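You operate a simulated robot arm through the tools that you are given. There is no shell and no other tool.

You run a simulated robot arm. Do the job below in one go: nothing can be reset, and whatever is moved stays where it is left.

Task
Swap the black valve on the test block for the grey one.
Fine: air off and let off to 0 bar first; black valve on the valve shelf; valve clamp lever and let-off lever end shut.

Only the result counts: the job must be done as asked and must still hold three seconds after the hand-in. Knocking over, shifting, dropping, spilling or breaking anything else fails it.

Robot
A 7-joint arm with a two-finger parallel gripper, fixed in place. Base frame: the origin is at the foot of the arm, x ahead of it, y to its left, z up; the work surface is at about z = 0.885. Lengths are in m, angles in degrees, forces in N, time in s.
With the tool pointing down near the work surface it reaches from about 0.24 to 0.68 m from the base axis. Its first joint turns from -66.0 to 66.0 degrees. Payload 2.4 kg.
Tool frame: the origin (TCP) lies between the finger pads and is the grasp point; the fingertips stand 0.03 m ahead of it; z points along the fingers, y is the line along which they close. The gripper opens to 0.094 m. The fingers are 0.028 m wide and 0.01 m thick; the gripper's body (0.05 by 0.096 m) begins 0.055 m behind the TCP.
Orientation is that of the tool frame in the base frame, as [roll, pitch, yaw] about the fixed x, y, z axes, in that order (R = Rz(yaw) Ry(pitch) Rx(roll)). With the fingers straight down and closing along the base's y, the tool's x points along the base's -x, its y along +y and its z along -z.

Tools
- The arm moves only by the tool apply_moves. Its argument "steps" is a list of rows, each a list of 7 numbers: the shift along the base's x, y, z in units of 400 mm (1.0 is 400 mm), then the turn, a rotation vector about the base's x, y, z in units of 180 degrees (1.0 is 180 degrees), then the gripper command, from -1 (shut) to 1 (fully open), values between in proportion. In form: [[dx, dy, dz, wx, wy, wz, hand], ...]. A call has 1 to 20 rows; each row is the pose to reach, as a shift and turn from the pose commanded when the call began. A call with a number of a shift or a turn outside -1 to 1 is refused whole. Each row takes 0.2 s and may step no farther than 0.05 m and 8.6 degrees from the row before; otherwise, or with a gripper value out of range, the whole call is refused. Where a pose cannot be reached the arm comes as near as it can. A force on the tool above 90 N (or 10 N above the force at the start of the call, whichever is more), or a blocked arm, ends the call early, and 0.2 s more pass. Each finger travels about 0.153 m/s and halts on what it meets, pressing with about 25 N; the grip force reading is that of the motor and also rises with nothing between the fingers. The clock runs only during rows and for 0.2 s after the last one: add rows that repeat a pose to give the fingers time. The reply holds the time, the measured pose of the TCP, the force on the tool along the base axes, the opening and the grip force, in the units named above and with some noise, with the torque about the TCP (base axes, N m) and any sound that the robot's microphone picked up, and new pictures: "pictures" is both (left out), scene, wrist or none.
- Cameras (640 x 400 px; columns grow to the right, rows downward): "scene" is fixed at [0.0531, 0.4777, 1.4283]; the picture's right is [-0.61, -0.80, 0.00], its down [-0.43, 0.33, -0.84] and it looks along [0.67, -0.51, -0.54] (base axes); focal length 340 px, centre (320, 200). "wrist" rides on the gripper at [0.076, 0.014, -0.102] in the tool frame; the picture's right is [-0.18, 0.98, 0.00], its down [-0.75, -0.14, -0.64] and it looks along [-0.63, -0.12, 0.77] (tool axes); focal length 243 px, centre (320, 200). There is no depth. A picture from a camera that has moved, and an enlarged one, comes with that camera's place and axes in the base frame and with its lens. The place of the scene camera against the robot may be out by one fixed shift of up to 0.025 m in any direction.
- enlarge(camera, box): a new picture of the part [left, top, right, bottom] of that camera's present view, enlarged. The clock stands still meanwhile.
- job_done(): hands the job in; it is judged then, once.

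Nothing tells you positions but the pictures and the camera data. Unless the task says otherwise, let go and move clear before handing in.

The tools are called as a command line: name --pt "numbers of a row" for each row, then --argument value for the rest, lists and objects as JSON in quotes. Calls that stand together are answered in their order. apply_moves: Moves the arm, as the interface text tells. Its arguments: {"type":"object","properties":{"steps":{"type":"array","items":{"type":"array","items":{"type":"number"}}},"pictures":{"type":"string","enum":["both","scene","wrist","none"]}},"required":["steps"]} The other tools are called the same way: enlarge (camera, box) takes an enlarged picture of a part of a camera's view; job_done () hands the job in.

At the start:

```text
time: 0.0
tcp_pos: [0.4218, -0.1198, 1.2355]
tcp_rot: [-180.0, 0.0, 180.0]
contact_force: [0.0, 1.1, 0.6]
wrist_torque: [0.0, 0.02, 0.01]
opening: 0.094
grasp_force: 0.0
```

scene: 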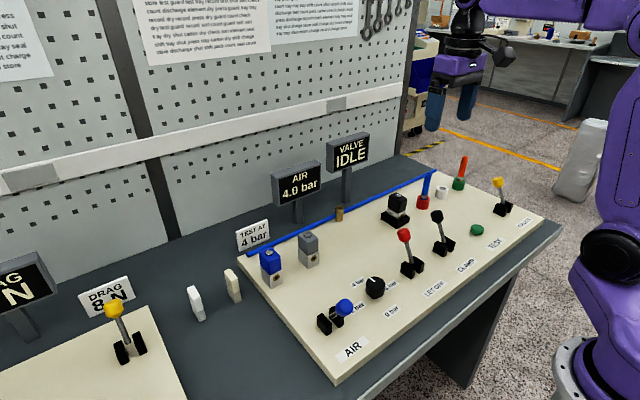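
wrist: 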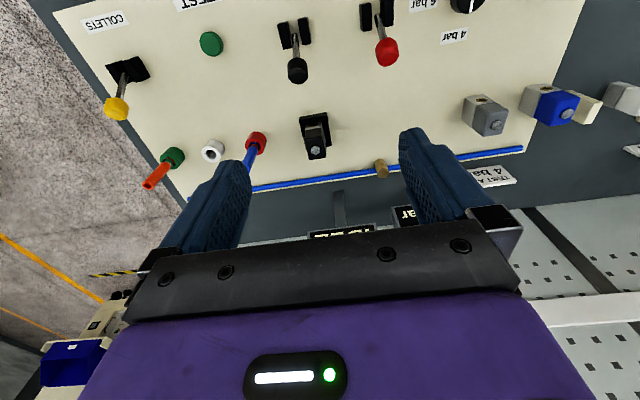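

I see a test panel with levers (AIR, LET OFF, CLAMP, TEST, COLLETS), a black valve on the block, and a grey and a blue valve on what is probably the valve shelf. First I'll look more closely.

enlarge --camera "scene" --box '[230, 220, 390, 320]'

enlarge --camera "scene" --box '[370, 150, 530, 250]'

enlarge --camera "scene" --box '[300, 220, 460, 320]'

enlarge --camera "scene" --box '[230, 130, 390, 230]'

enlarge --camera "wrist" --box '[80, 0, 400, 200]'

enlarge --camera "wrist" --box '[320, 0, 640, 200]'

```text
4.00 times, centred on (310, 270) of scene
camera zoom: at [0.0531, 0.4777, 1.4283], right [-0.61, -0.8, 0.0], down [-0.43, 0.33, -0.84], along [0.67, -0.51, -0.54], focal length 1362 px, centre (360, -80)
```

zoom: 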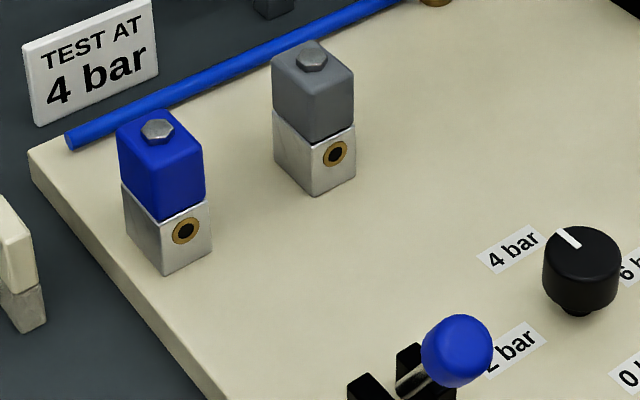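

```text
4.00 times, centred on (450, 200) of scene
camera zoom: at [0.0531, 0.4777, 1.4283], right [-0.61, -0.8, 0.0], down [-0.43, 0.33, -0.84], along [0.67, -0.51, -0.54], focal length 1362 px, centre (-200, 200)
```

zoom: 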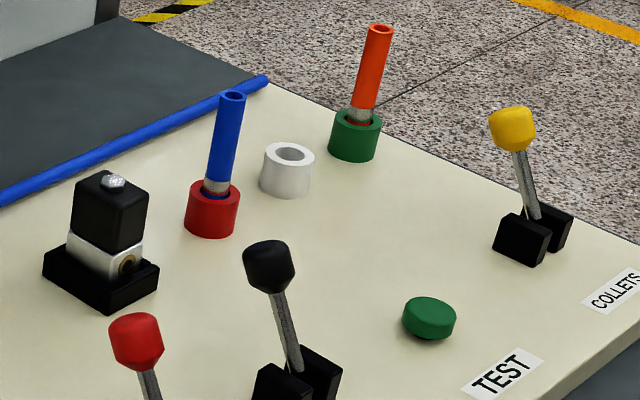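

```text
4.00 times, centred on (380, 270) of scene
camera zoom: at [0.0531, 0.4777, 1.4283], right [-0.61, -0.8, 0.0], down [-0.43, 0.33, -0.84], along [0.67, -0.51, -0.54], focal length 1362 px, centre (80, -80)
```

zoom: 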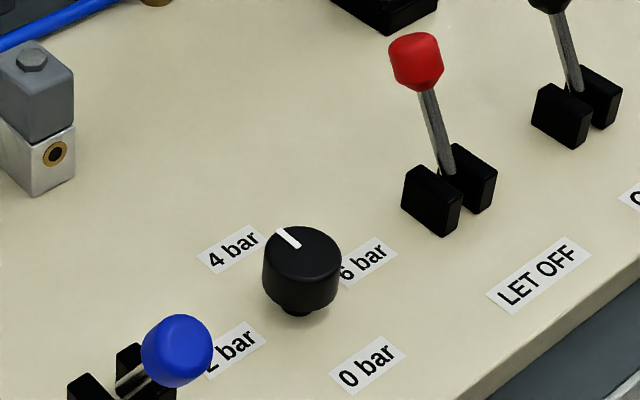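

```text
4.00 times, centred on (310, 180) of scene
camera zoom: at [0.0531, 0.4777, 1.4283], right [-0.61, -0.8, 0.0], down [-0.43, 0.33, -0.84], along [0.67, -0.51, -0.54], focal length 1362 px, centre (360, 280)
```

zoom: 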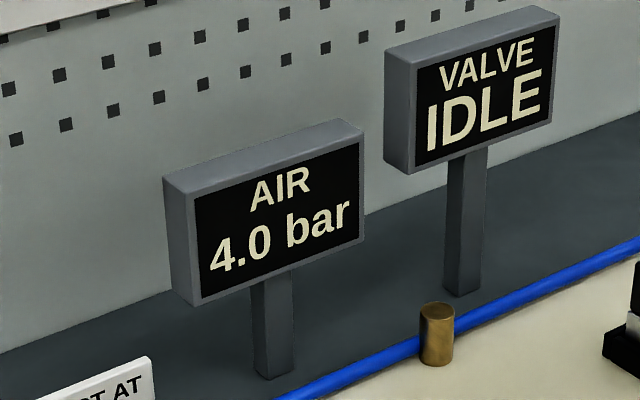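

```text
2.00 times, centred on (240, 100) of wrist
camera zoom: at [0.3462, -0.1065, 1.3381], right [0.18, 0.98, 0.0], down [0.75, -0.14, 0.64], along [0.63, -0.12, -0.77], focal length 485 px, centre (480, 400)
```

zoom: 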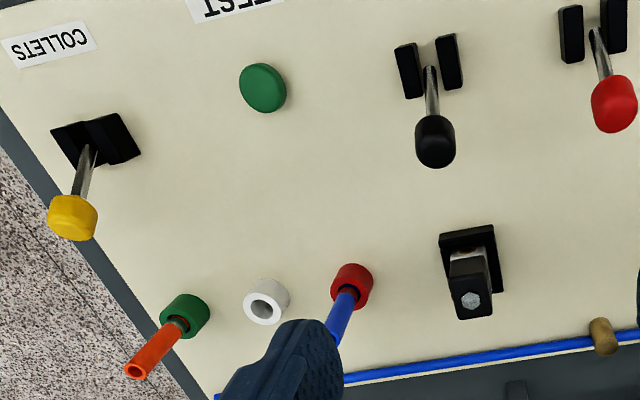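

```text
2.00 times, centred on (480, 100) of wrist
camera zoom: at [0.3462, -0.1065, 1.3381], right [0.18, 0.98, 0.0], down [0.75, -0.14, 0.64], along [0.63, -0.12, -0.77], focal length 485 px, centre (0, 400)
```

zoom: 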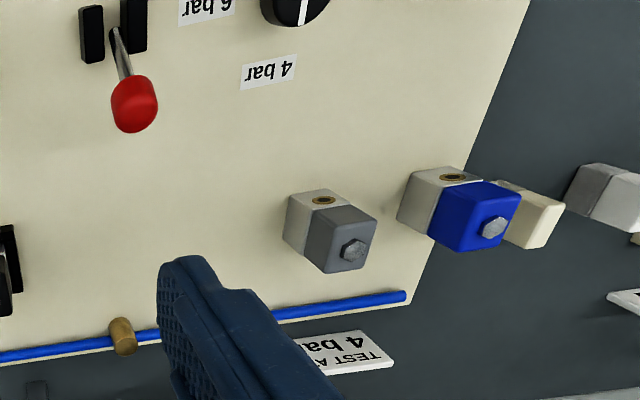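

Next I check the rest of the scene for the valve shelf and the valves' seats.

enlarge --camera "scene" --box '[0, 200, 320, 400]'

enlarge --camera "scene" --box '[160, 240, 320, 340]'

enlarge --camera "scene" --box '[300, 280, 400, 380]'

enlarge --camera "scene" --box '[0, 0, 420, 100]'

enlarge --camera "scene" --box '[375, 180, 455, 230]'

enlarge --camera "scene" --box '[240, 220, 340, 300]'

```text
2.00 times, centred on (160, 300) of scene
camera zoom: at [0.0531, 0.4777, 1.4283], right [-0.61, -0.8, 0.0], down [-0.43, 0.33, -0.84], along [0.67, -0.51, -0.54], focal length 681 px, centre (640, 0)
```

zoom: 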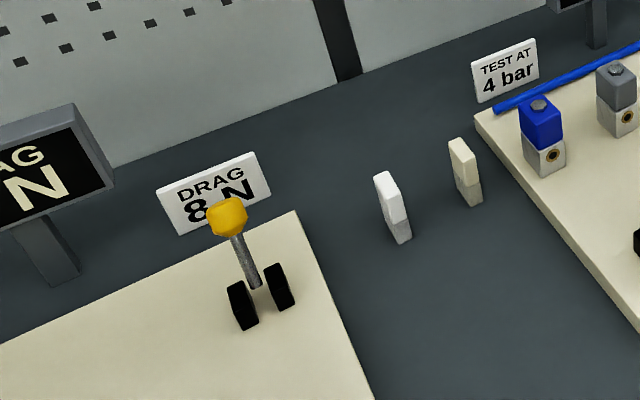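

```text
4.00 times, centred on (240, 290) of scene
camera zoom: at [0.0531, 0.4777, 1.4283], right [-0.61, -0.8, 0.0], down [-0.43, 0.33, -0.84], along [0.67, -0.51, -0.54], focal length 1362 px, centre (640, -160)
```

zoom: 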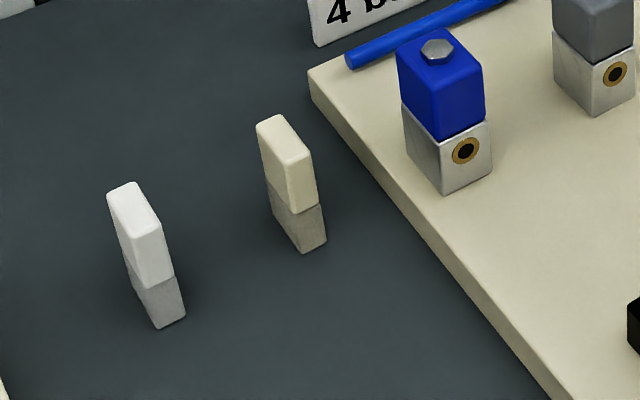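

```text
4.00 times, centred on (350, 330) of scene
camera zoom: at [0.0531, 0.4777, 1.4283], right [-0.61, -0.8, 0.0], down [-0.43, 0.33, -0.84], along [0.67, -0.51, -0.54], focal length 1362 px, centre (200, -320)
```

zoom: 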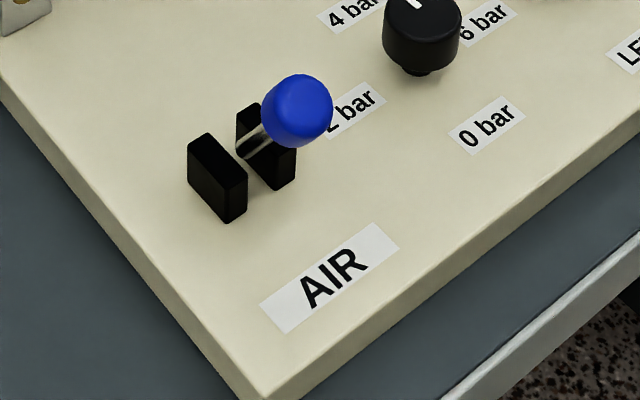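

```text
1.52 times, centred on (210, 50) of scene
camera zoom: at [0.0531, 0.4777, 1.4283], right [-0.61, -0.8, 0.0], down [-0.43, 0.33, -0.84], along [0.67, -0.51, -0.54], focal length 519 px, centre (488, 429)
```

zoom: 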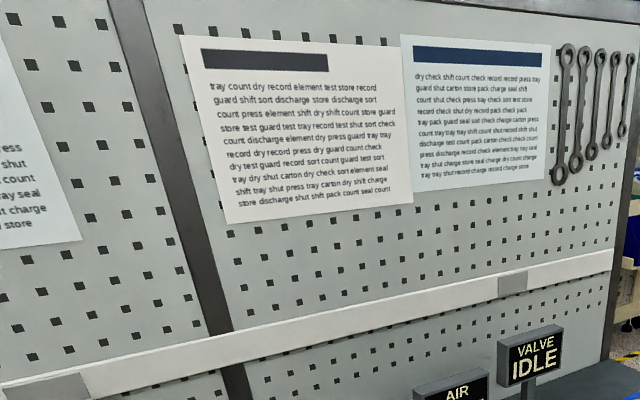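

```text
8.00 times, centred on (415, 205) of scene
camera zoom: at [0.0531, 0.4777, 1.4283], right [-0.61, -0.8, 0.0], down [-0.43, 0.33, -0.84], along [0.67, -0.51, -0.54], focal length 2724 px, centre (-440, 160)
```

zoom: 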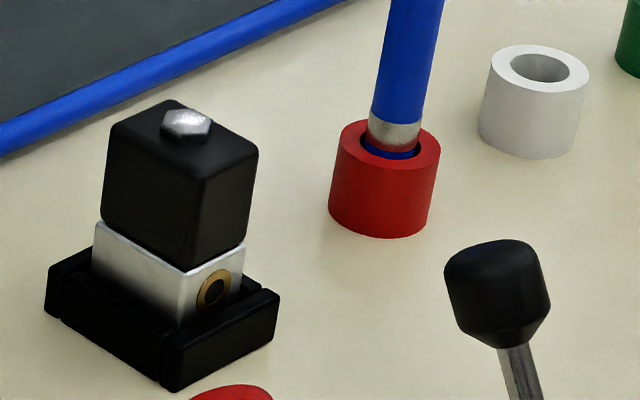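

```text
5.00 times, centred on (290, 260) of scene
camera zoom: at [0.0531, 0.4777, 1.4283], right [-0.61, -0.8, 0.0], down [-0.43, 0.33, -0.84], along [0.67, -0.51, -0.54], focal length 1703 px, centre (470, -100)
```

zoom: 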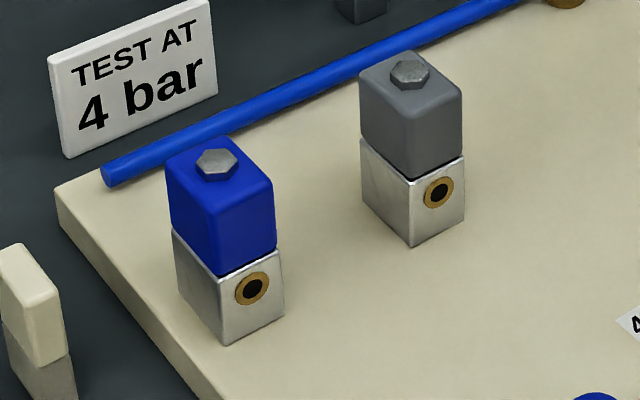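

The air lever (blue) is tilted toward the robot, which I take as on, and the let-off and clamp levers tilt slightly away. I put the block at about (0.53, -0.15), grey at (0.55, 0.14) and blue at (0.55, 0.25). I'm moving left to look at the valves and find the shelf.

apply_moves --pt "-0.05 0.12 0 0 0 0 1" --pt "-0.1 0.24 0 0 0 0 1" --pt "-0.15 0.36 0 0 0 0 1" --pt "-0.2 0.48 0 0 0 0 1" --pt "-0.2 0.6 0 0 0 0 1" --pt "-0.2 0.7 0 0 0 0 1" --pt "-0.2 0.7 0 0 0 0 1"

```text
refused: row 1 steps farther than a row can; nothing moved
```

Still at the start pose; that row was slightly too long, so I'm repeating it with smaller steps.

apply_moves --pt "-0.04 0.1 0 0 0 0 1" --pt "-0.08 0.2 0 0 0 0 1" --pt "-0.12 0.3 0 0 0 0 1" --pt "-0.16 0.4 0 0 0 0 1" --pt "-0.2 0.5 0 0 0 0 1" --pt "-0.2 0.6 0 0 0 0 1" --pt "-0.2 0.7 0 0 0 0 1" --pt "-0.2 0.7 0 0 0 0 1"

```text
time: 1.8
tcp_pos: [0.3435, 0.1596, 1.2342]
tcp_rot: [180.0, 0.0, -180.0]
contact_force: [-1.1, 0.3, -0.3]
wrist_torque: [0.0, 0.0, -0.03]
opening: 0.094
grasp_force: 0.0
camera wrist: at [0.2662, 0.1733, 1.3385], right [0.18, 0.98, 0.0], down [0.75, -0.14, 0.64], along [0.63, -0.12, -0.77], focal length 243 px, centre (320, 200)
```

scene: 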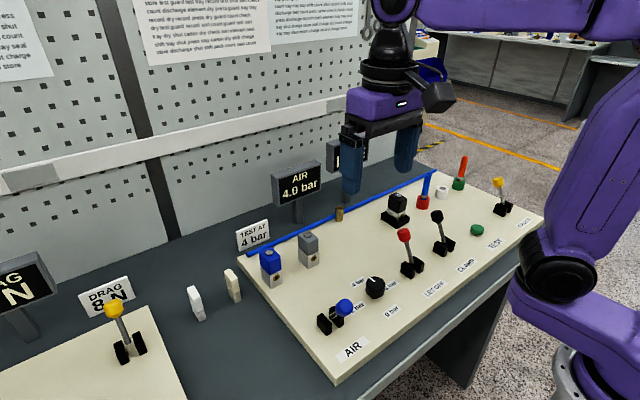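
wrist: 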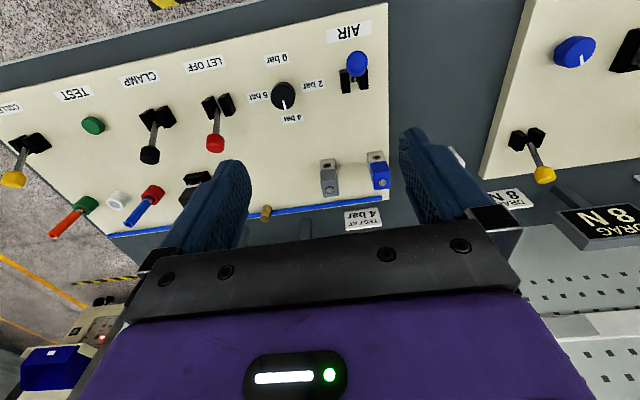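

The whole panel is visible now. I'm enlarging the views of the valves, levers and neighbouring areas.

enlarge --camera "wrist" --box '[240, 100, 400, 240]'

enlarge --camera "wrist" --box '[100, 60, 260, 160]'

enlarge --camera "wrist" --box '[240, 0, 400, 130]'

enlarge --camera "wrist" --box '[440, 0, 640, 220]'

```text
2.86 times, centred on (320, 170) of wrist
camera zoom: at [0.2662, 0.1733, 1.3385], right [0.18, 0.98, 0.0], down [0.75, -0.14, 0.64], along [0.63, -0.12, -0.77], focal length 693 px, centre (320, 286)
```

zoom: 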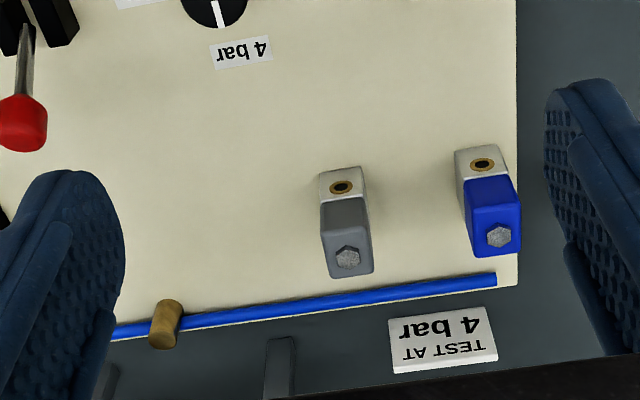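

```text
4.00 times, centred on (180, 110) of wrist
camera zoom: at [0.2662, 0.1733, 1.3385], right [0.18, 0.98, 0.0], down [0.75, -0.14, 0.64], along [0.63, -0.12, -0.77], focal length 970 px, centre (880, 560)
```

zoom: 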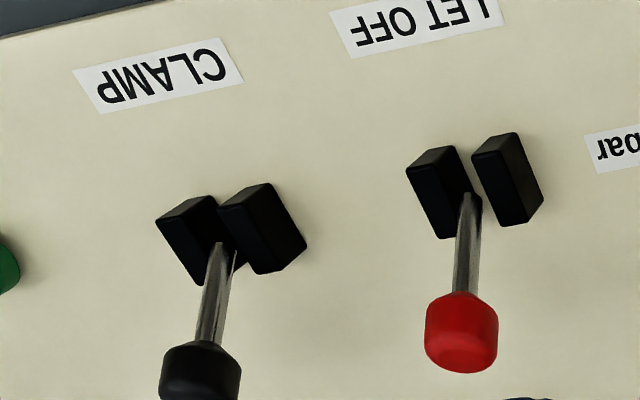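

```text
3.08 times, centred on (320, 65) of wrist
camera zoom: at [0.2662, 0.1733, 1.3385], right [0.18, 0.98, 0.0], down [0.75, -0.14, 0.64], along [0.63, -0.12, -0.77], focal length 746 px, centre (320, 615)
```

zoom: 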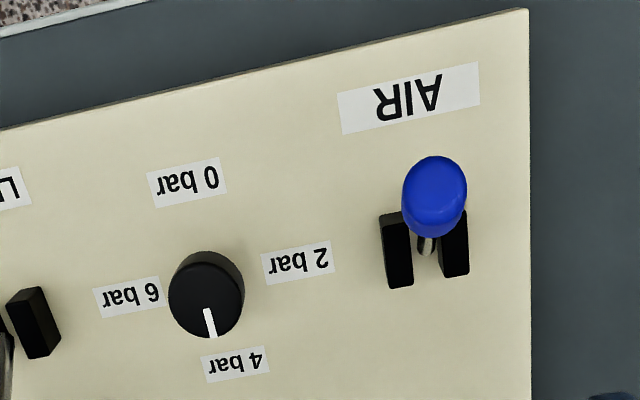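

```text
1.82 times, centred on (540, 110) of wrist
camera zoom: at [0.2662, 0.1733, 1.3385], right [0.18, 0.98, 0.0], down [0.75, -0.14, 0.64], along [0.63, -0.12, -0.77], focal length 441 px, centre (-80, 364)
```

zoom: 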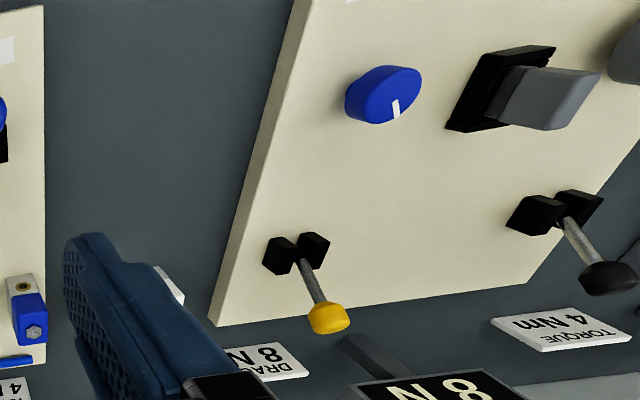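

I haven't found a distinct shelf yet, so I'm turning the wrist left to look around that side.

apply_moves --pt "0 0 0 0 0 0.045 1" --pt "0 0 0 0 0 0.09 1" --pt "0 0 0 0 0 0.135 1" --pt "0 0 0 0 0 0.18 1" --pt "0 0 0 0 0 0.225 1" --pt "0 0 0 0 0 0.27 1" --pt "0 0 0 0 0 0.315 1" --pt "0 0 0 0 0 0.36 1" --pt "0 0 0 0 0 0.36 1"

```text
time: 3.8
tcp_pos: [0.3419, 0.1599, 1.2357]
tcp_rot: [179.9, 0.0, -115.1]
contact_force: [0.6, -0.8, 0.0]
wrist_torque: [0.04, -0.01, 0.01]
opening: 0.0937
grasp_force: 0.1
camera wrist: at [0.2971, 0.0961, 1.3383], right [-0.81, 0.58, 0.0], down [0.45, 0.62, 0.64], along [0.37, 0.52, -0.77], focal length 243 px, centre (320, 200)
```

scene: 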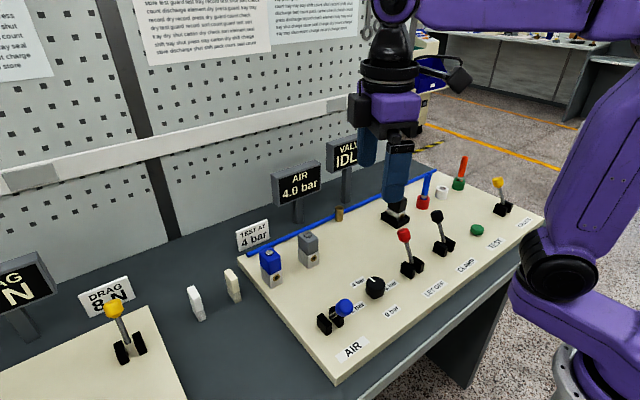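
wrist: 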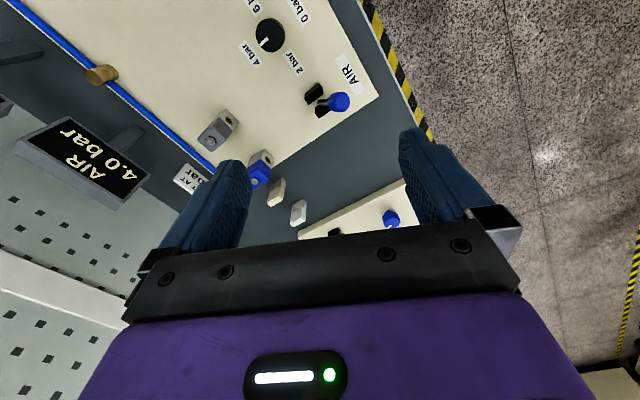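

No separate shelf is visible anywhere, so I take the "valve shelf" as the row on the panel where the blue and grey valves stand. The lever pivots lie near x≈0.38, and I estimate the AIR knob at (0.349, 0.208, 0.95). I'll shut the fingers and come in on the robot side of the AIR lever.

apply_moves --pt "-0.0147 0.015 -0.055 0 0 -0.045 -1" --pt "-0.0294 0.03 -0.11 0 0 -0.09 -1" --pt "-0.044 0.045 -0.165 0 0 -0.135 -1" --pt "-0.059 0.06 -0.22 0 0 -0.18 -1" --pt "-0.0735 0.075 -0.275 0 0 -0.225 -1" --pt "-0.088 0.09 -0.33 0 0 -0.27 -1" --pt "-0.103 0.105 -0.385 0 0 -0.315 -1" --pt "-0.13 0.12 -0.44 0 0 -0.36 -1" --pt "-0.13 0.12 -0.44 0 0 -0.36 -1"

```text
time: 5.8
tcp_pos: [0.2901, 0.2071, 1.0571]
tcp_rot: [-180.0, 0.0, 179.9]
contact_force: [1.1, -1.3, 0.4]
wrist_torque: [0.05, -0.01, 0.0]
opening: 0.0
grasp_force: 24.5
camera wrist: at [0.2143, 0.2216, 1.1615], right [0.19, 0.98, 0.0], down [0.75, -0.14, 0.64], along [0.63, -0.12, -0.77], focal length 243 px, centre (320, 200)
```

scene: 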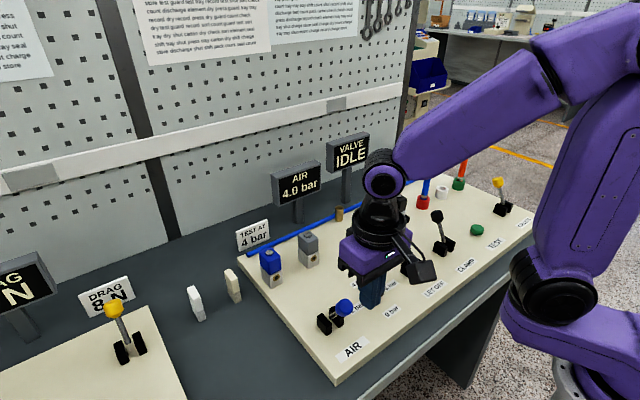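
wrist: 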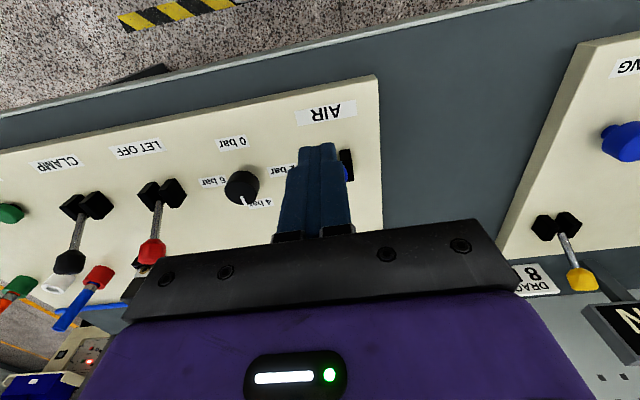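

The knob is just ahead of the fingers. I'm lowering the tips to about z 0.948 and pushing the AIR lever away, toward +x.

apply_moves --pt "0 0.01 -0.07 0 0 0 -1" --pt "0 0.01 -0.14 0 0 0 -1" --pt "0 0.01 -0.1975 0 0 0 -1" --pt "0.03 0.01 -0.1975 0 0 0 -1" --pt "0.06 0.01 -0.1975 0 0 0 -1" --pt "0.09 0.01 -0.1975 0 0 0 -1" --pt "0.12 0.01 -0.1975 0 0 0 -1" --pt "0.15 0.01 -0.1975 0 0 0 -1" --pt "0.18 0.01 -0.1975 0 0 0 -1"

```text
time: 7.4
tcp_pos: [0.3267, 0.2118, 0.9832]
tcp_rot: [-179.7, -0.7, -179.8]
contact_force: [-20.6, -6.6, 36.3]
wrist_torque: [-0.16, -0.54, -0.16]
opening: 0.0001
grasp_force: 25.0
stopped in row 7: the force on the tool passed its limit at 109 N (the readings are from after the stop); the commanded pose is now the measured one
camera wrist: at [0.2517, 0.226, 1.0866], right [0.18, 0.98, -0.01], down [0.76, -0.13, 0.63], along [0.62, -0.12, -0.77], focal length 243 px, centre (320, 200)
```

scene: 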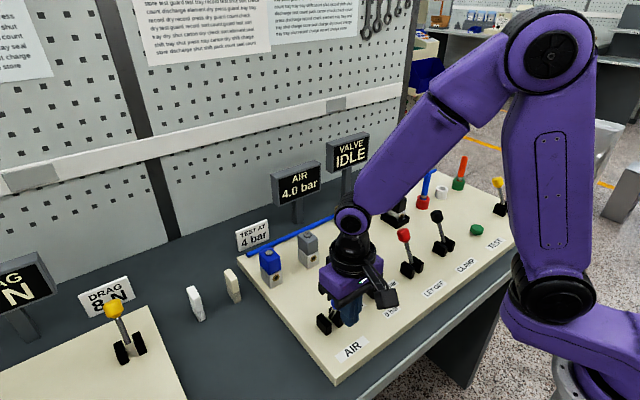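
wrist: 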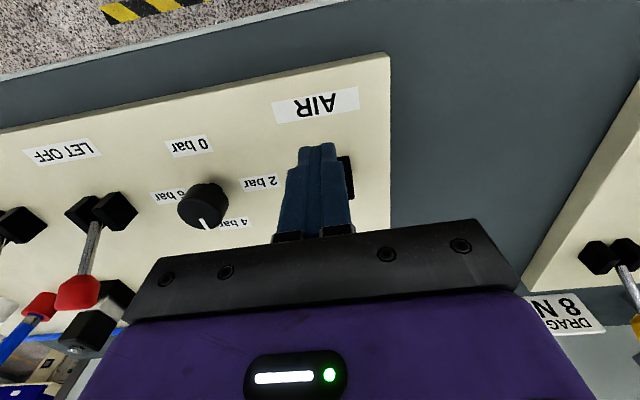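

The fingertips rode onto the top of the knob and pressed it down. I'm backing off to look again.

apply_moves --pt "-0.02 0 0.01 0 0 0 -1" --pt "-0.06 0 0.01 0 0 0 -1" --pt "-0.12 0 0.02 0 0 0 -1" --pt "-0.15 0 0.02 0 0 0 -1"

enlarge --camera "scene" --box '[290, 270, 390, 370]'

enlarge --camera "wrist" --box '[260, 80, 400, 240]'

```text
time: 8.4
tcp_pos: [0.2678, 0.2127, 0.9896]
tcp_rot: [-179.8, -0.4, -179.7]
contact_force: [-0.3, -0.1, -0.1]
wrist_torque: [-0.01, -0.03, 0.01]
opening: 0.0
grasp_force: 25.2
camera wrist: at [0.1938, 0.2262, 1.0936], right [0.18, 0.98, 0.0], down [0.76, -0.14, 0.64], along [0.63, -0.12, -0.77], focal length 243 px, centre (320, 200)
```

scene: 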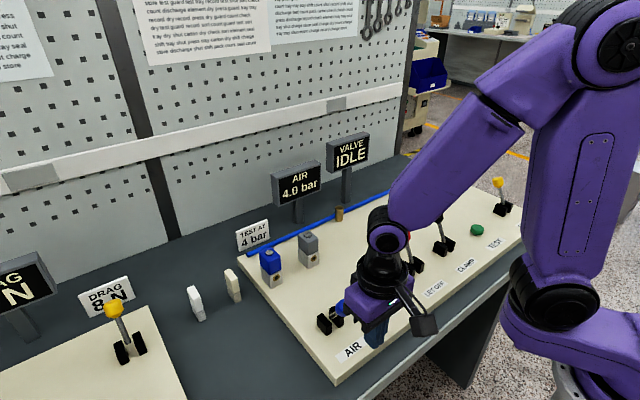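
wrist: 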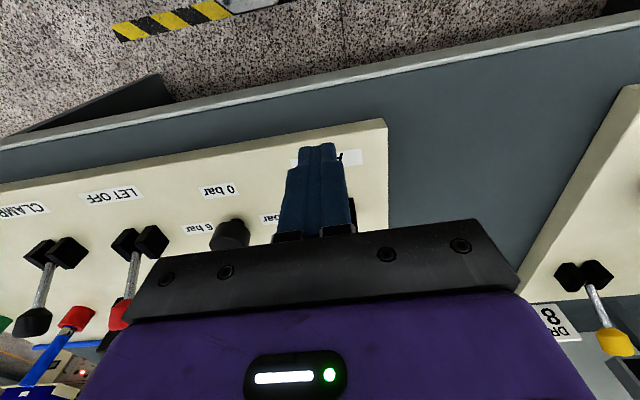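

```text
4.00 times, centred on (340, 320) of scene
camera zoom: at [0.0531, 0.4777, 1.4283], right [-0.61, -0.8, 0.0], down [-0.43, 0.33, -0.84], along [0.67, -0.51, -0.54], focal length 1362 px, centre (240, -280)
```

zoom: 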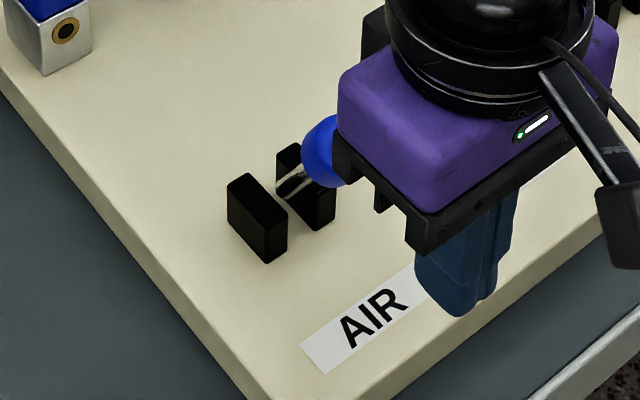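

```text
2.50 times, centred on (330, 160) of wrist
camera zoom: at [0.1938, 0.2262, 1.0936], right [0.18, 0.98, 0.0], down [0.76, -0.14, 0.64], along [0.63, -0.12, -0.77], focal length 606 px, centre (295, 300)
```

zoom: 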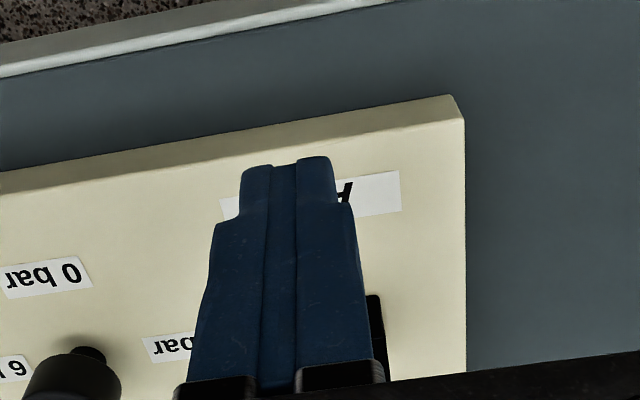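

The lever hasn't moved. I want a side-on view of it before pushing again, so I'm raising the hand, moving right and turning the camera toward +y.

apply_moves --pt "0 0 0.1 0 0 0 -1" --pt "0 0 0.17 0 0 0.045 -1" --pt "0 -0.05 0.2 0 0 0.09 -1" --pt "0 -0.1 0.2 0 0 0.135 -1" --pt "0 -0.15 0.2 0 0 0.18 -1" --pt "0 -0.2 0.2 0 0 0.225 -1" --pt "0 -0.25 0.2 0 0 0.27 -1" --pt "0 -0.3 0.2 0 0 0.315 -1" --pt "0 -0.35 0.2 0 0 0.36 -1" --pt "0 -0.4 0.17 0 0 0.405 -1" --pt "0 -0.4 0.15 0 0 0.45 -1" --pt "0 -0.4 0.15 0 0 0.45 -1"

```text
time: 11.0
tcp_pos: [0.2686, 0.0525, 1.0499]
tcp_rot: [-179.8, -0.6, -98.7]
contact_force: [0.1, -0.5, -0.3]
wrist_torque: [-0.03, -0.01, -0.03]
opening: 0.0001
grasp_force: 25.4
camera wrist: at [0.243, -0.0208, 1.1533], right [-0.94, 0.33, -0.01], down [0.25, 0.73, 0.64], along [0.21, 0.6, -0.77], focal length 243 px, centre (320, 200)
```

scene: 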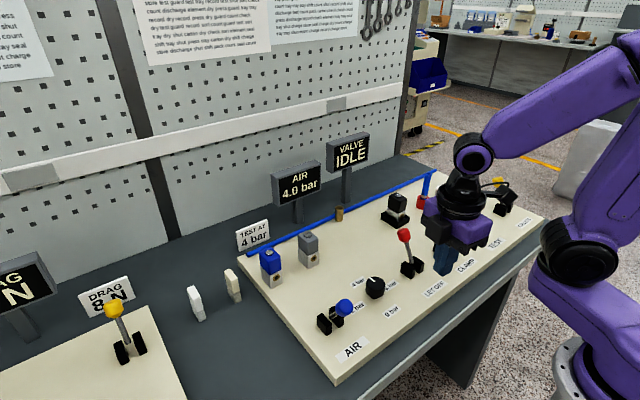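
wrist: 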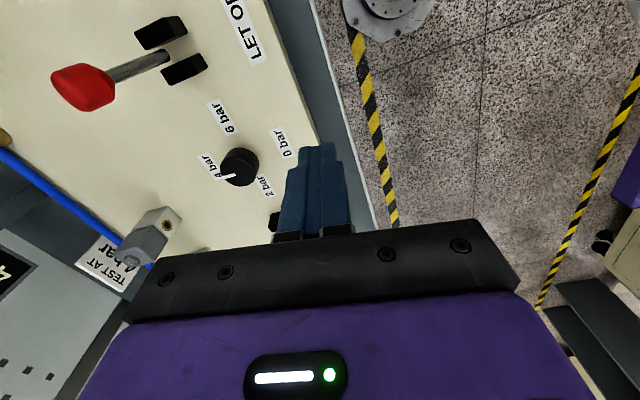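

The AIR lever is hidden here, but the red lever is well in view and I assume it is built the same way. I'm enlarging it.

enlarge --camera "wrist" --box '[30, 0, 270, 200]'

enlarge --camera "scene" --box '[300, 280, 380, 350]'

```text
2.00 times, centred on (150, 100) of wrist
camera zoom: at [0.243, -0.0208, 1.1533], right [-0.94, 0.33, -0.01], down [0.25, 0.73, 0.64], along [0.21, 0.6, -0.77], focal length 485 px, centre (660, 400)
```

zoom: 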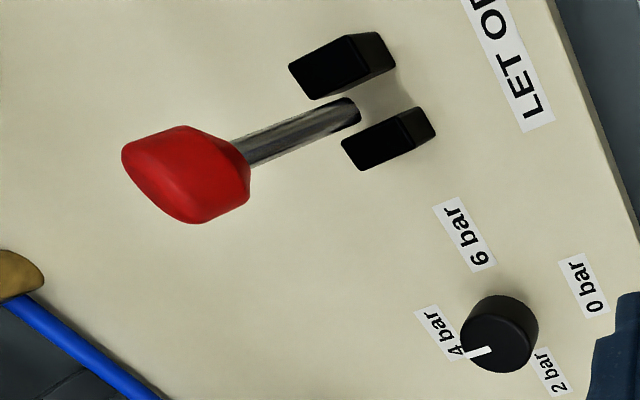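

```text
5.71 times, centred on (340, 315) of scene
camera zoom: at [0.0531, 0.4776, 1.4283], right [-0.61, -0.8, 0.0], down [-0.43, 0.33, -0.84], along [0.67, -0.51, -0.54], focal length 1946 px, centre (206, -457)
```

zoom: 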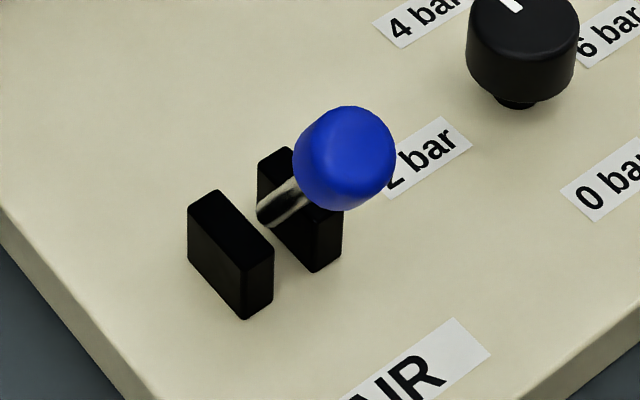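

The readings show the lever turned partway, then jammed by friction because I pushed straight instead of following its arc. From this view I put the pivot at about (0.379, –, 0.91) with an arm length near 0.07. I'll return and push along the arc this time.

apply_moves --pt "0.01 0.03 0.03 0 0 -0.04 -1" --pt "0.02 0.07 0.03 0 0 -0.08 -1" --pt "0.03 0.11 0.03 0 0 -0.12 -1" --pt "0.04 0.15 0.03 0 0 -0.16 -1" --pt "0.05 0.19 0.03 0 0 -0.2 -1" --pt "0.06 0.23 0.03 0 0 -0.24 -1" --pt "0.068 0.27 0.03 0 0 -0.28 -1" --pt "0.068 0.31 0.03 0 0 -0.32 -1" --pt "0.068 0.35 0.03 0 0 -0.36 -1" --pt "0.068 0.396 0.03 0 0 -0.405 -1" --pt "0.068 0.396 0.0 0 0 -0.45 -1" --pt "0.068 0.396 -0.06 0 0 -0.45 -1" --pt "0.068 0.396 -0.12 0 0 -0.45 -1" --pt "0.068 0.396 -0.1625 0 0 -0.45 -1" --pt "0.068 0.396 -0.1625 0 0 -0.45 -1"

enlarge --camera "scene" --box '[290, 260, 390, 360]'

```text
time: 14.2
tcp_pos: [0.2953, 0.211, 0.9844]
tcp_rot: [-179.8, -0.4, -179.7]
contact_force: [0.0, 0.6, 0.6]
wrist_torque: [0.02, -0.03, -0.03]
opening: 0.0
grasp_force: 24.5
camera wrist: at [0.2211, 0.2251, 1.0882], right [0.18, 0.98, -0.01], down [0.76, -0.14, 0.64], along [0.62, -0.12, -0.77], focal length 243 px, centre (320, 200)
```

scene: 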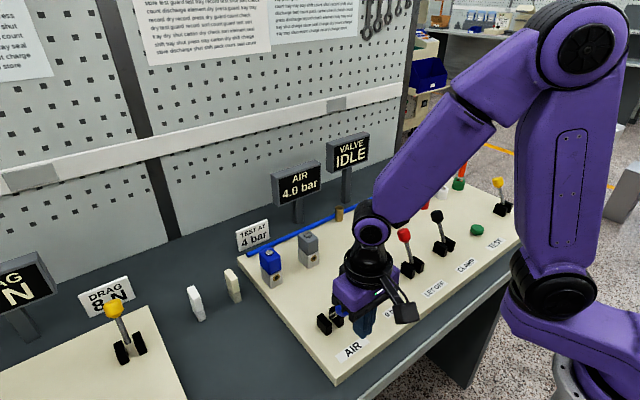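
wrist: 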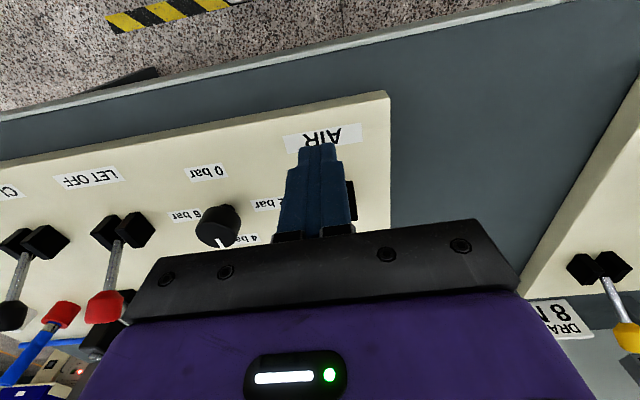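

```text
4.00 times, centred on (340, 310) of scene
camera zoom: at [0.0531, 0.4777, 1.4283], right [-0.61, -0.8, 0.0], down [-0.43, 0.33, -0.84], along [0.67, -0.51, -0.54], focal length 1362 px, centre (240, -240)
```

zoom: 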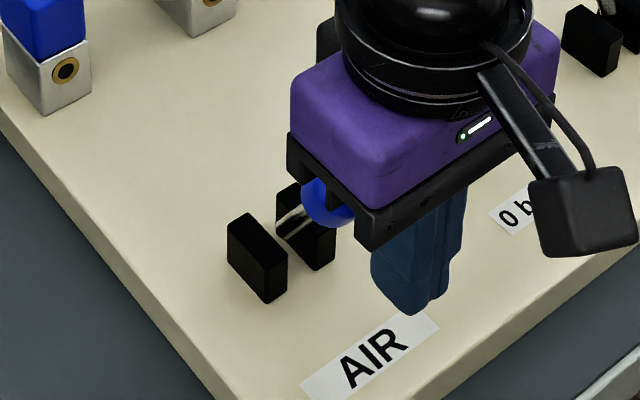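

Now I push the lever along its arc.

apply_moves --pt "0.02 0 0 0 0 0 -1" --pt "0.038 0 0.002 0 0 0 -1" --pt "0.05 0 0.01 0 0 0 -1" --pt "0.062 0 0.018 0 0 0 -1" --pt "0.074 0 0.026 0 0 0 -1" --pt "0.086 0 0.032 0 0 0 -1" --pt "0.1 0 0.036 0 0 0 -1" --pt "0.114 0 0.037 0 0 0 -1" --pt "0.128 0 0.037 0 0 0 -1" --pt "0.142 0 0.034 0 0 0 -1" --pt "0.157 0 0.026 0 0 0 -1" --pt "0.172 0 0.016 0 0 0 -1" --pt "0.187 0 0.006 0 0 0 -1" --pt "0.2 0 -0.002 0 0 0 -1" --pt "0.212 0 -0.008 0 0 0 -1"

enlarge --camera "scene" --box '[260, 140, 420, 340]'

```text
time: 17.4
tcp_pos: [0.3805, 0.2099, 0.9805]
tcp_rot: [-179.8, -0.5, -179.7]
contact_force: [0.1, 0.4, 0.3]
wrist_torque: [0.01, -0.02, 0.03]
opening: 0.0
grasp_force: 24.8
camera wrist: at [0.3061, 0.2248, 1.0854], right [0.18, 0.98, -0.01], down [0.76, -0.14, 0.64], along [0.62, -0.12, -0.77], focal length 243 px, centre (320, 200)
```

scene: 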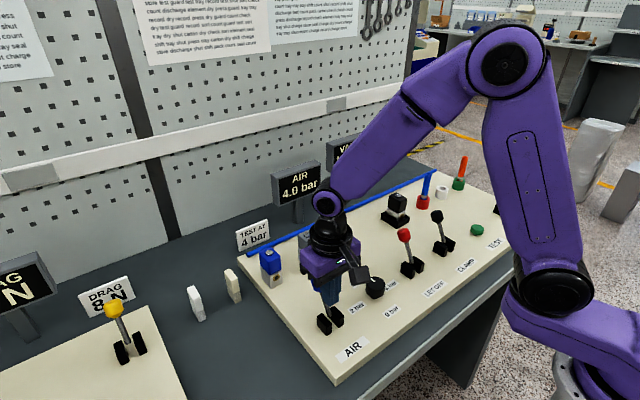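
wrist: 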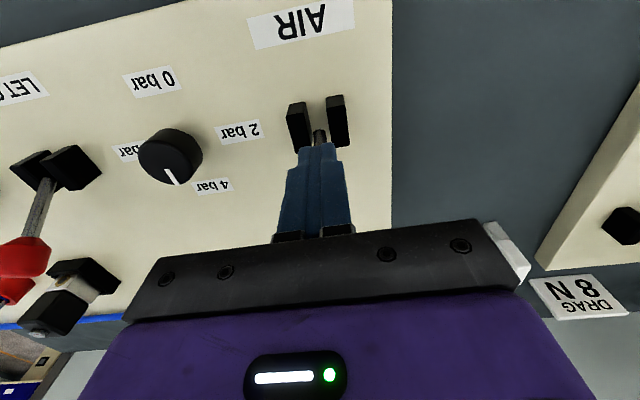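

```text
2.00 times, centred on (340, 240) of scene
camera zoom: at [0.0531, 0.4777, 1.4283], right [-0.61, -0.8, 0.0], down [-0.43, 0.33, -0.84], along [0.67, -0.51, -0.54], focal length 681 px, centre (280, 120)
```

zoom: 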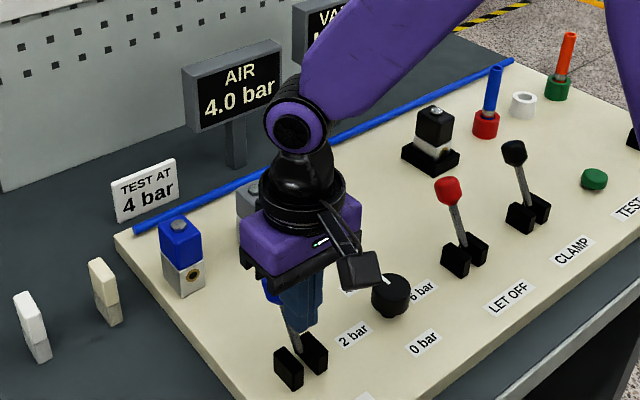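

The AIR lever has gone over to the far side with no force left on the tool. I'm backing off and going up and over to the +x side of the red LET OFF lever.

apply_moves --pt "-0.04 0 0.01 0 0 0 -1" --pt "-0.06 0 0.1 0 0 0 -1" --pt "-0.06 0 0.2 0 0 0 -1" --pt "-0.04 0 0.3 0 0 0 -1" --pt "0.0 -0.1 0.32 0 0 0 -1" --pt "0.04 -0.2 0.32 0 0 0 -1" --pt "0.08 -0.3 0.32 0 0 0 -1" --pt "0.12 -0.4 0.32 0 0 0 -1" --pt "0.16 -0.5 0.32 0 0 0 -1" --pt "0.2125 -0.6 0.32 0 0 0 -1" --pt "0.2125 -0.605 0.25 0 0 0 -1" --pt "0.2125 -0.605 0.25 0 0 0 -1"

enlarge --camera "scene" --box '[240, 140, 440, 360]'

```text
time: 20.0
tcp_pos: [0.4664, -0.0313, 1.081]
tcp_rot: [-179.8, -0.6, -179.8]
contact_force: [0.3, 0.2, 0.3]
wrist_torque: [0.0, 0.01, -0.03]
opening: 0.0
grasp_force: 25.1
camera wrist: at [0.3905, -0.0175, 1.1854], right [0.18, 0.98, -0.01], down [0.76, -0.14, 0.64], along [0.63, -0.12, -0.77], focal length 243 px, centre (320, 200)
```

scene: 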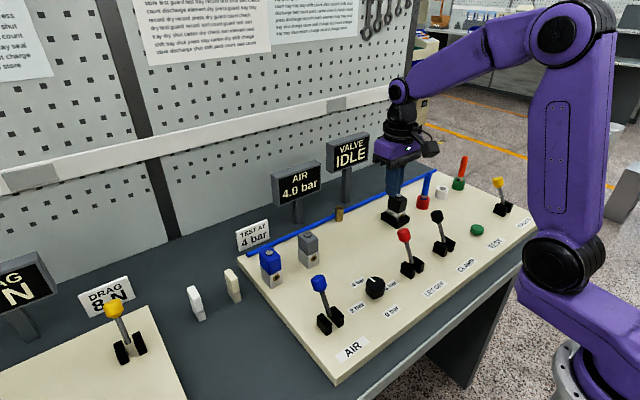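
wrist: 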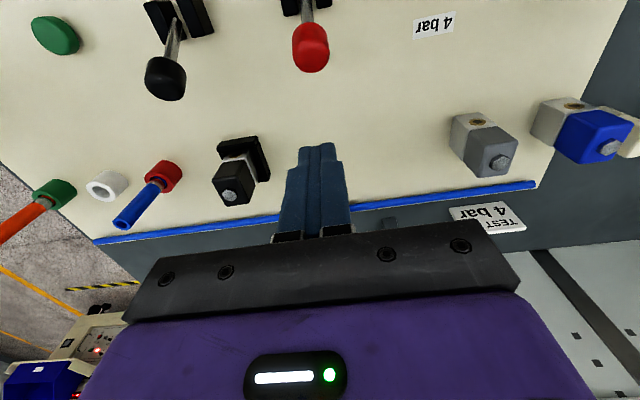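

```text
1.82 times, centred on (340, 250) of scene
camera zoom: at [0.0531, 0.4776, 1.4283], right [-0.61, -0.8, 0.0], down [-0.43, 0.33, -0.84], along [0.67, -0.51, -0.54], focal length 619 px, centre (284, 109)
```

zoom: 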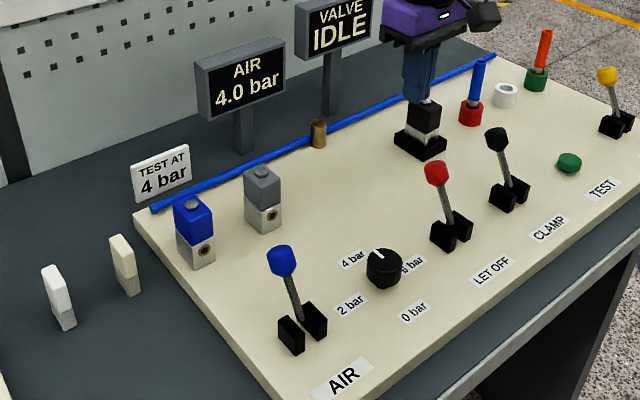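

AIR is now in the same position as the other shut levers. Next I lower behind the red LET OFF knob and pull it toward the robot along the mirrored arc.

apply_moves --pt "0 0 -0.08 0 0 0 -1" --pt "0 0 -0.16 0 0 0 -1" --pt "0 0 -0.24 0 0 0 -1" --pt "-0.02 0 -0.24 0 0 0 -1" --pt "-0.038 0 -0.238 0 0 0 -1" --pt "-0.05 0 -0.23 0 0 0 -1" --pt "-0.062 0 -0.222 0 0 0 -1" --pt "-0.074 0 -0.214 0 0 0 -1" --pt "-0.086 0 -0.208 0 0 0 -1" --pt "-0.1 0 -0.204 0 0 0 -1" --pt "-0.114 0 -0.203 0 0 0 -1" --pt "-0.128 0 -0.203 0 0 0 -1" --pt "-0.142 0 -0.206 0 0 0 -1" --pt "-0.157 0 -0.214 0 0 0 -1" --pt "-0.172 0 -0.224 0 0 0 -1" --pt "-0.187 0 -0.234 0 0 0 -1" --pt "-0.2 0 -0.242 0 0 0 -1" --pt "-0.212 0 -0.248 0 0 0 -1"

enlarge --camera "scene" --box '[260, 120, 460, 320]'

```text
time: 23.8
tcp_pos: [0.3809, -0.0304, 0.9815]
tcp_rot: [-179.9, -0.5, -179.8]
contact_force: [0.5, 0.4, -0.2]
wrist_torque: [0.03, 0.0, -0.01]
opening: 0.0
grasp_force: 25.4
camera wrist: at [0.3061, -0.0175, 1.0862], right [0.18, 0.98, -0.01], down [0.76, -0.14, 0.64], along [0.62, -0.12, -0.77], focal length 243 px, centre (320, 200)
```

scene: 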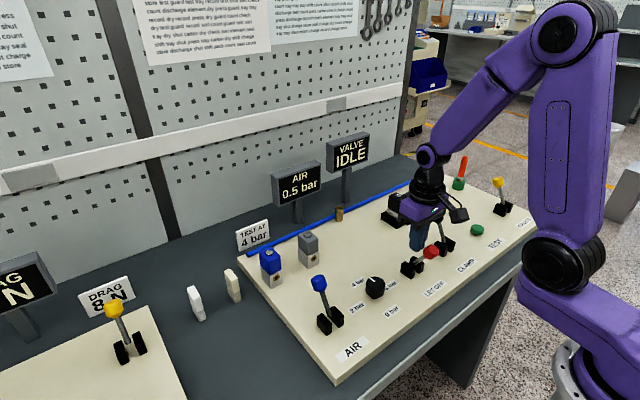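
wrist: 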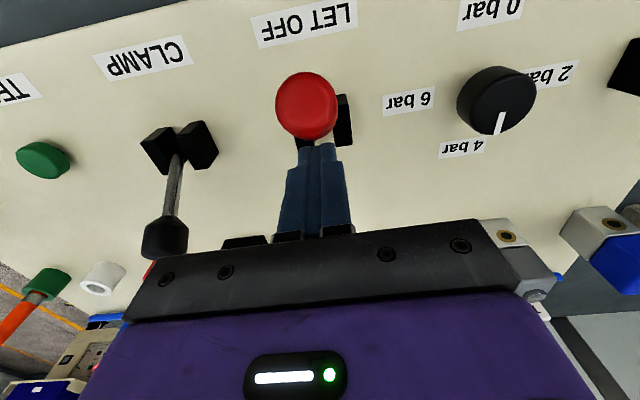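

```text
2.00 times, centred on (360, 220) of scene
camera zoom: at [0.0531, 0.4777, 1.4283], right [-0.61, -0.8, 0.0], down [-0.43, 0.33, -0.84], along [0.67, -0.51, -0.54], focal length 681 px, centre (240, 160)
```

zoom: 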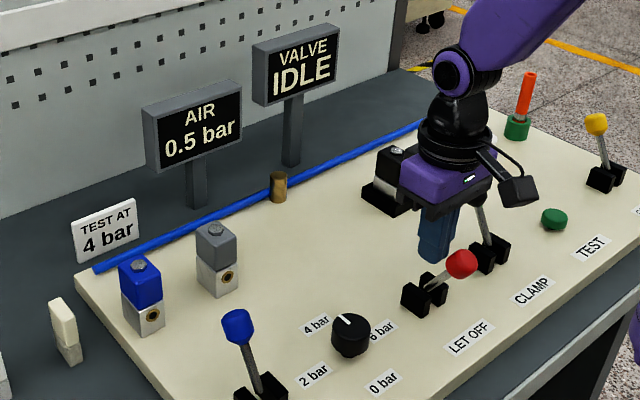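

Pressure is falling (0.5 bar). I'm moving up and over to the back of the black CLAMP lever while it bleeds to zero.

apply_moves --pt "0.04 0 0.01 0 0 0 -1" --pt "0.07 0 0.1 0 0 0 -1" --pt "0.1 -0.05 0.2 0 0 0 -1" --pt "0.14 -0.12 0.25 0 0 0 -1" --pt "0.18 -0.2 0.25 0 0 0 -1" --pt "0.214 -0.28 0.25 0 0 0 -1" --pt "0.214 -0.3025 0.22 0 0 0 -1" --pt "0.214 -0.3025 0.22 0 0 0 -1"

enlarge --camera "scene" --box '[260, 120, 460, 320]'

enlarge --camera "wrist" --box '[200, 0, 440, 240]'

```text
time: 25.6
tcp_pos: [0.4666, -0.1526, 1.0701]
tcp_rot: [-179.8, -0.5, -179.7]
contact_force: [-0.6, -0.6, 0.7]
wrist_torque: [0.01, -0.01, -0.02]
opening: 0.0
grasp_force: 24.8
camera wrist: at [0.3917, -0.1383, 1.1733], right [0.18, 0.98, -0.01], down [0.76, -0.14, 0.64], along [0.62, -0.12, -0.77], focal length 243 px, centre (320, 200)
```

scene: 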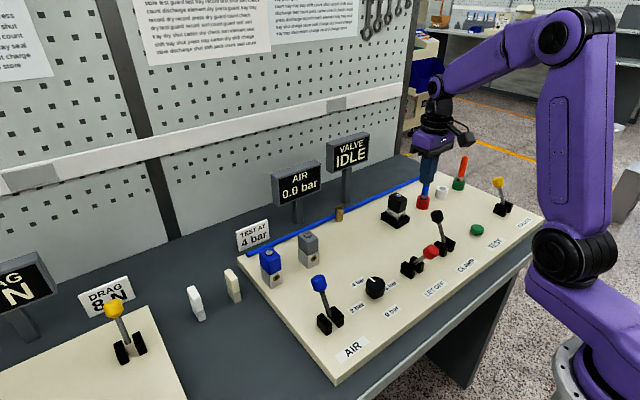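
wrist: 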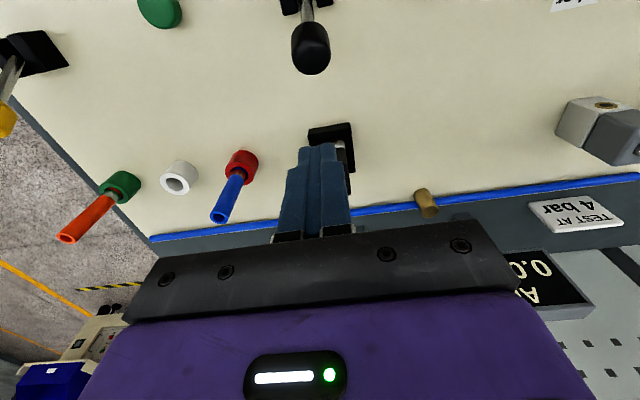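

```text
2.00 times, centred on (360, 220) of scene
camera zoom: at [0.0531, 0.4776, 1.4283], right [-0.61, -0.8, 0.0], down [-0.43, 0.33, -0.84], along [0.67, -0.51, -0.54], focal length 681 px, centre (240, 160)
```

zoom: 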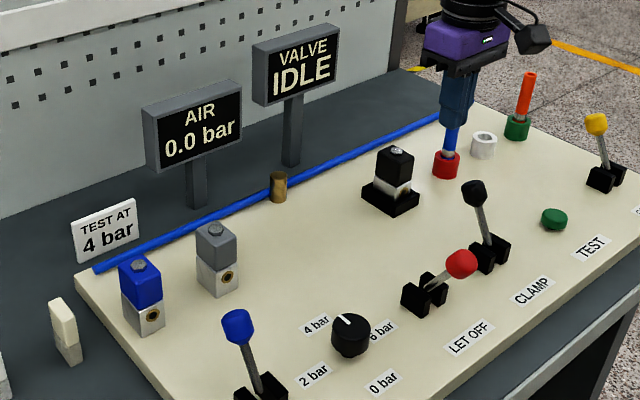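

```text
1.67 times, centred on (320, 120) of wrist
camera zoom: at [0.3917, -0.1383, 1.1733], right [0.18, 0.98, -0.01], down [0.76, -0.14, 0.64], along [0.62, -0.12, -0.77], focal length 404 px, centre (320, 333)
```

zoom: 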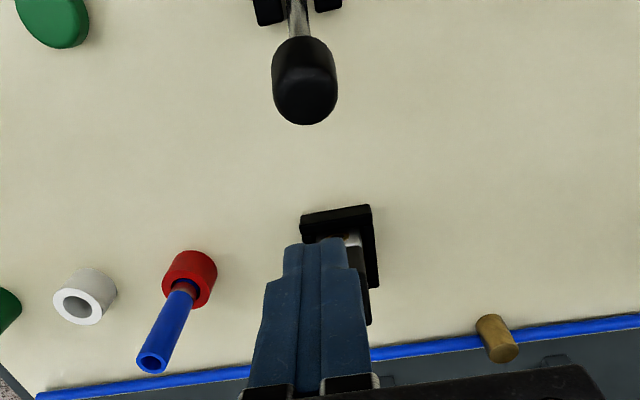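

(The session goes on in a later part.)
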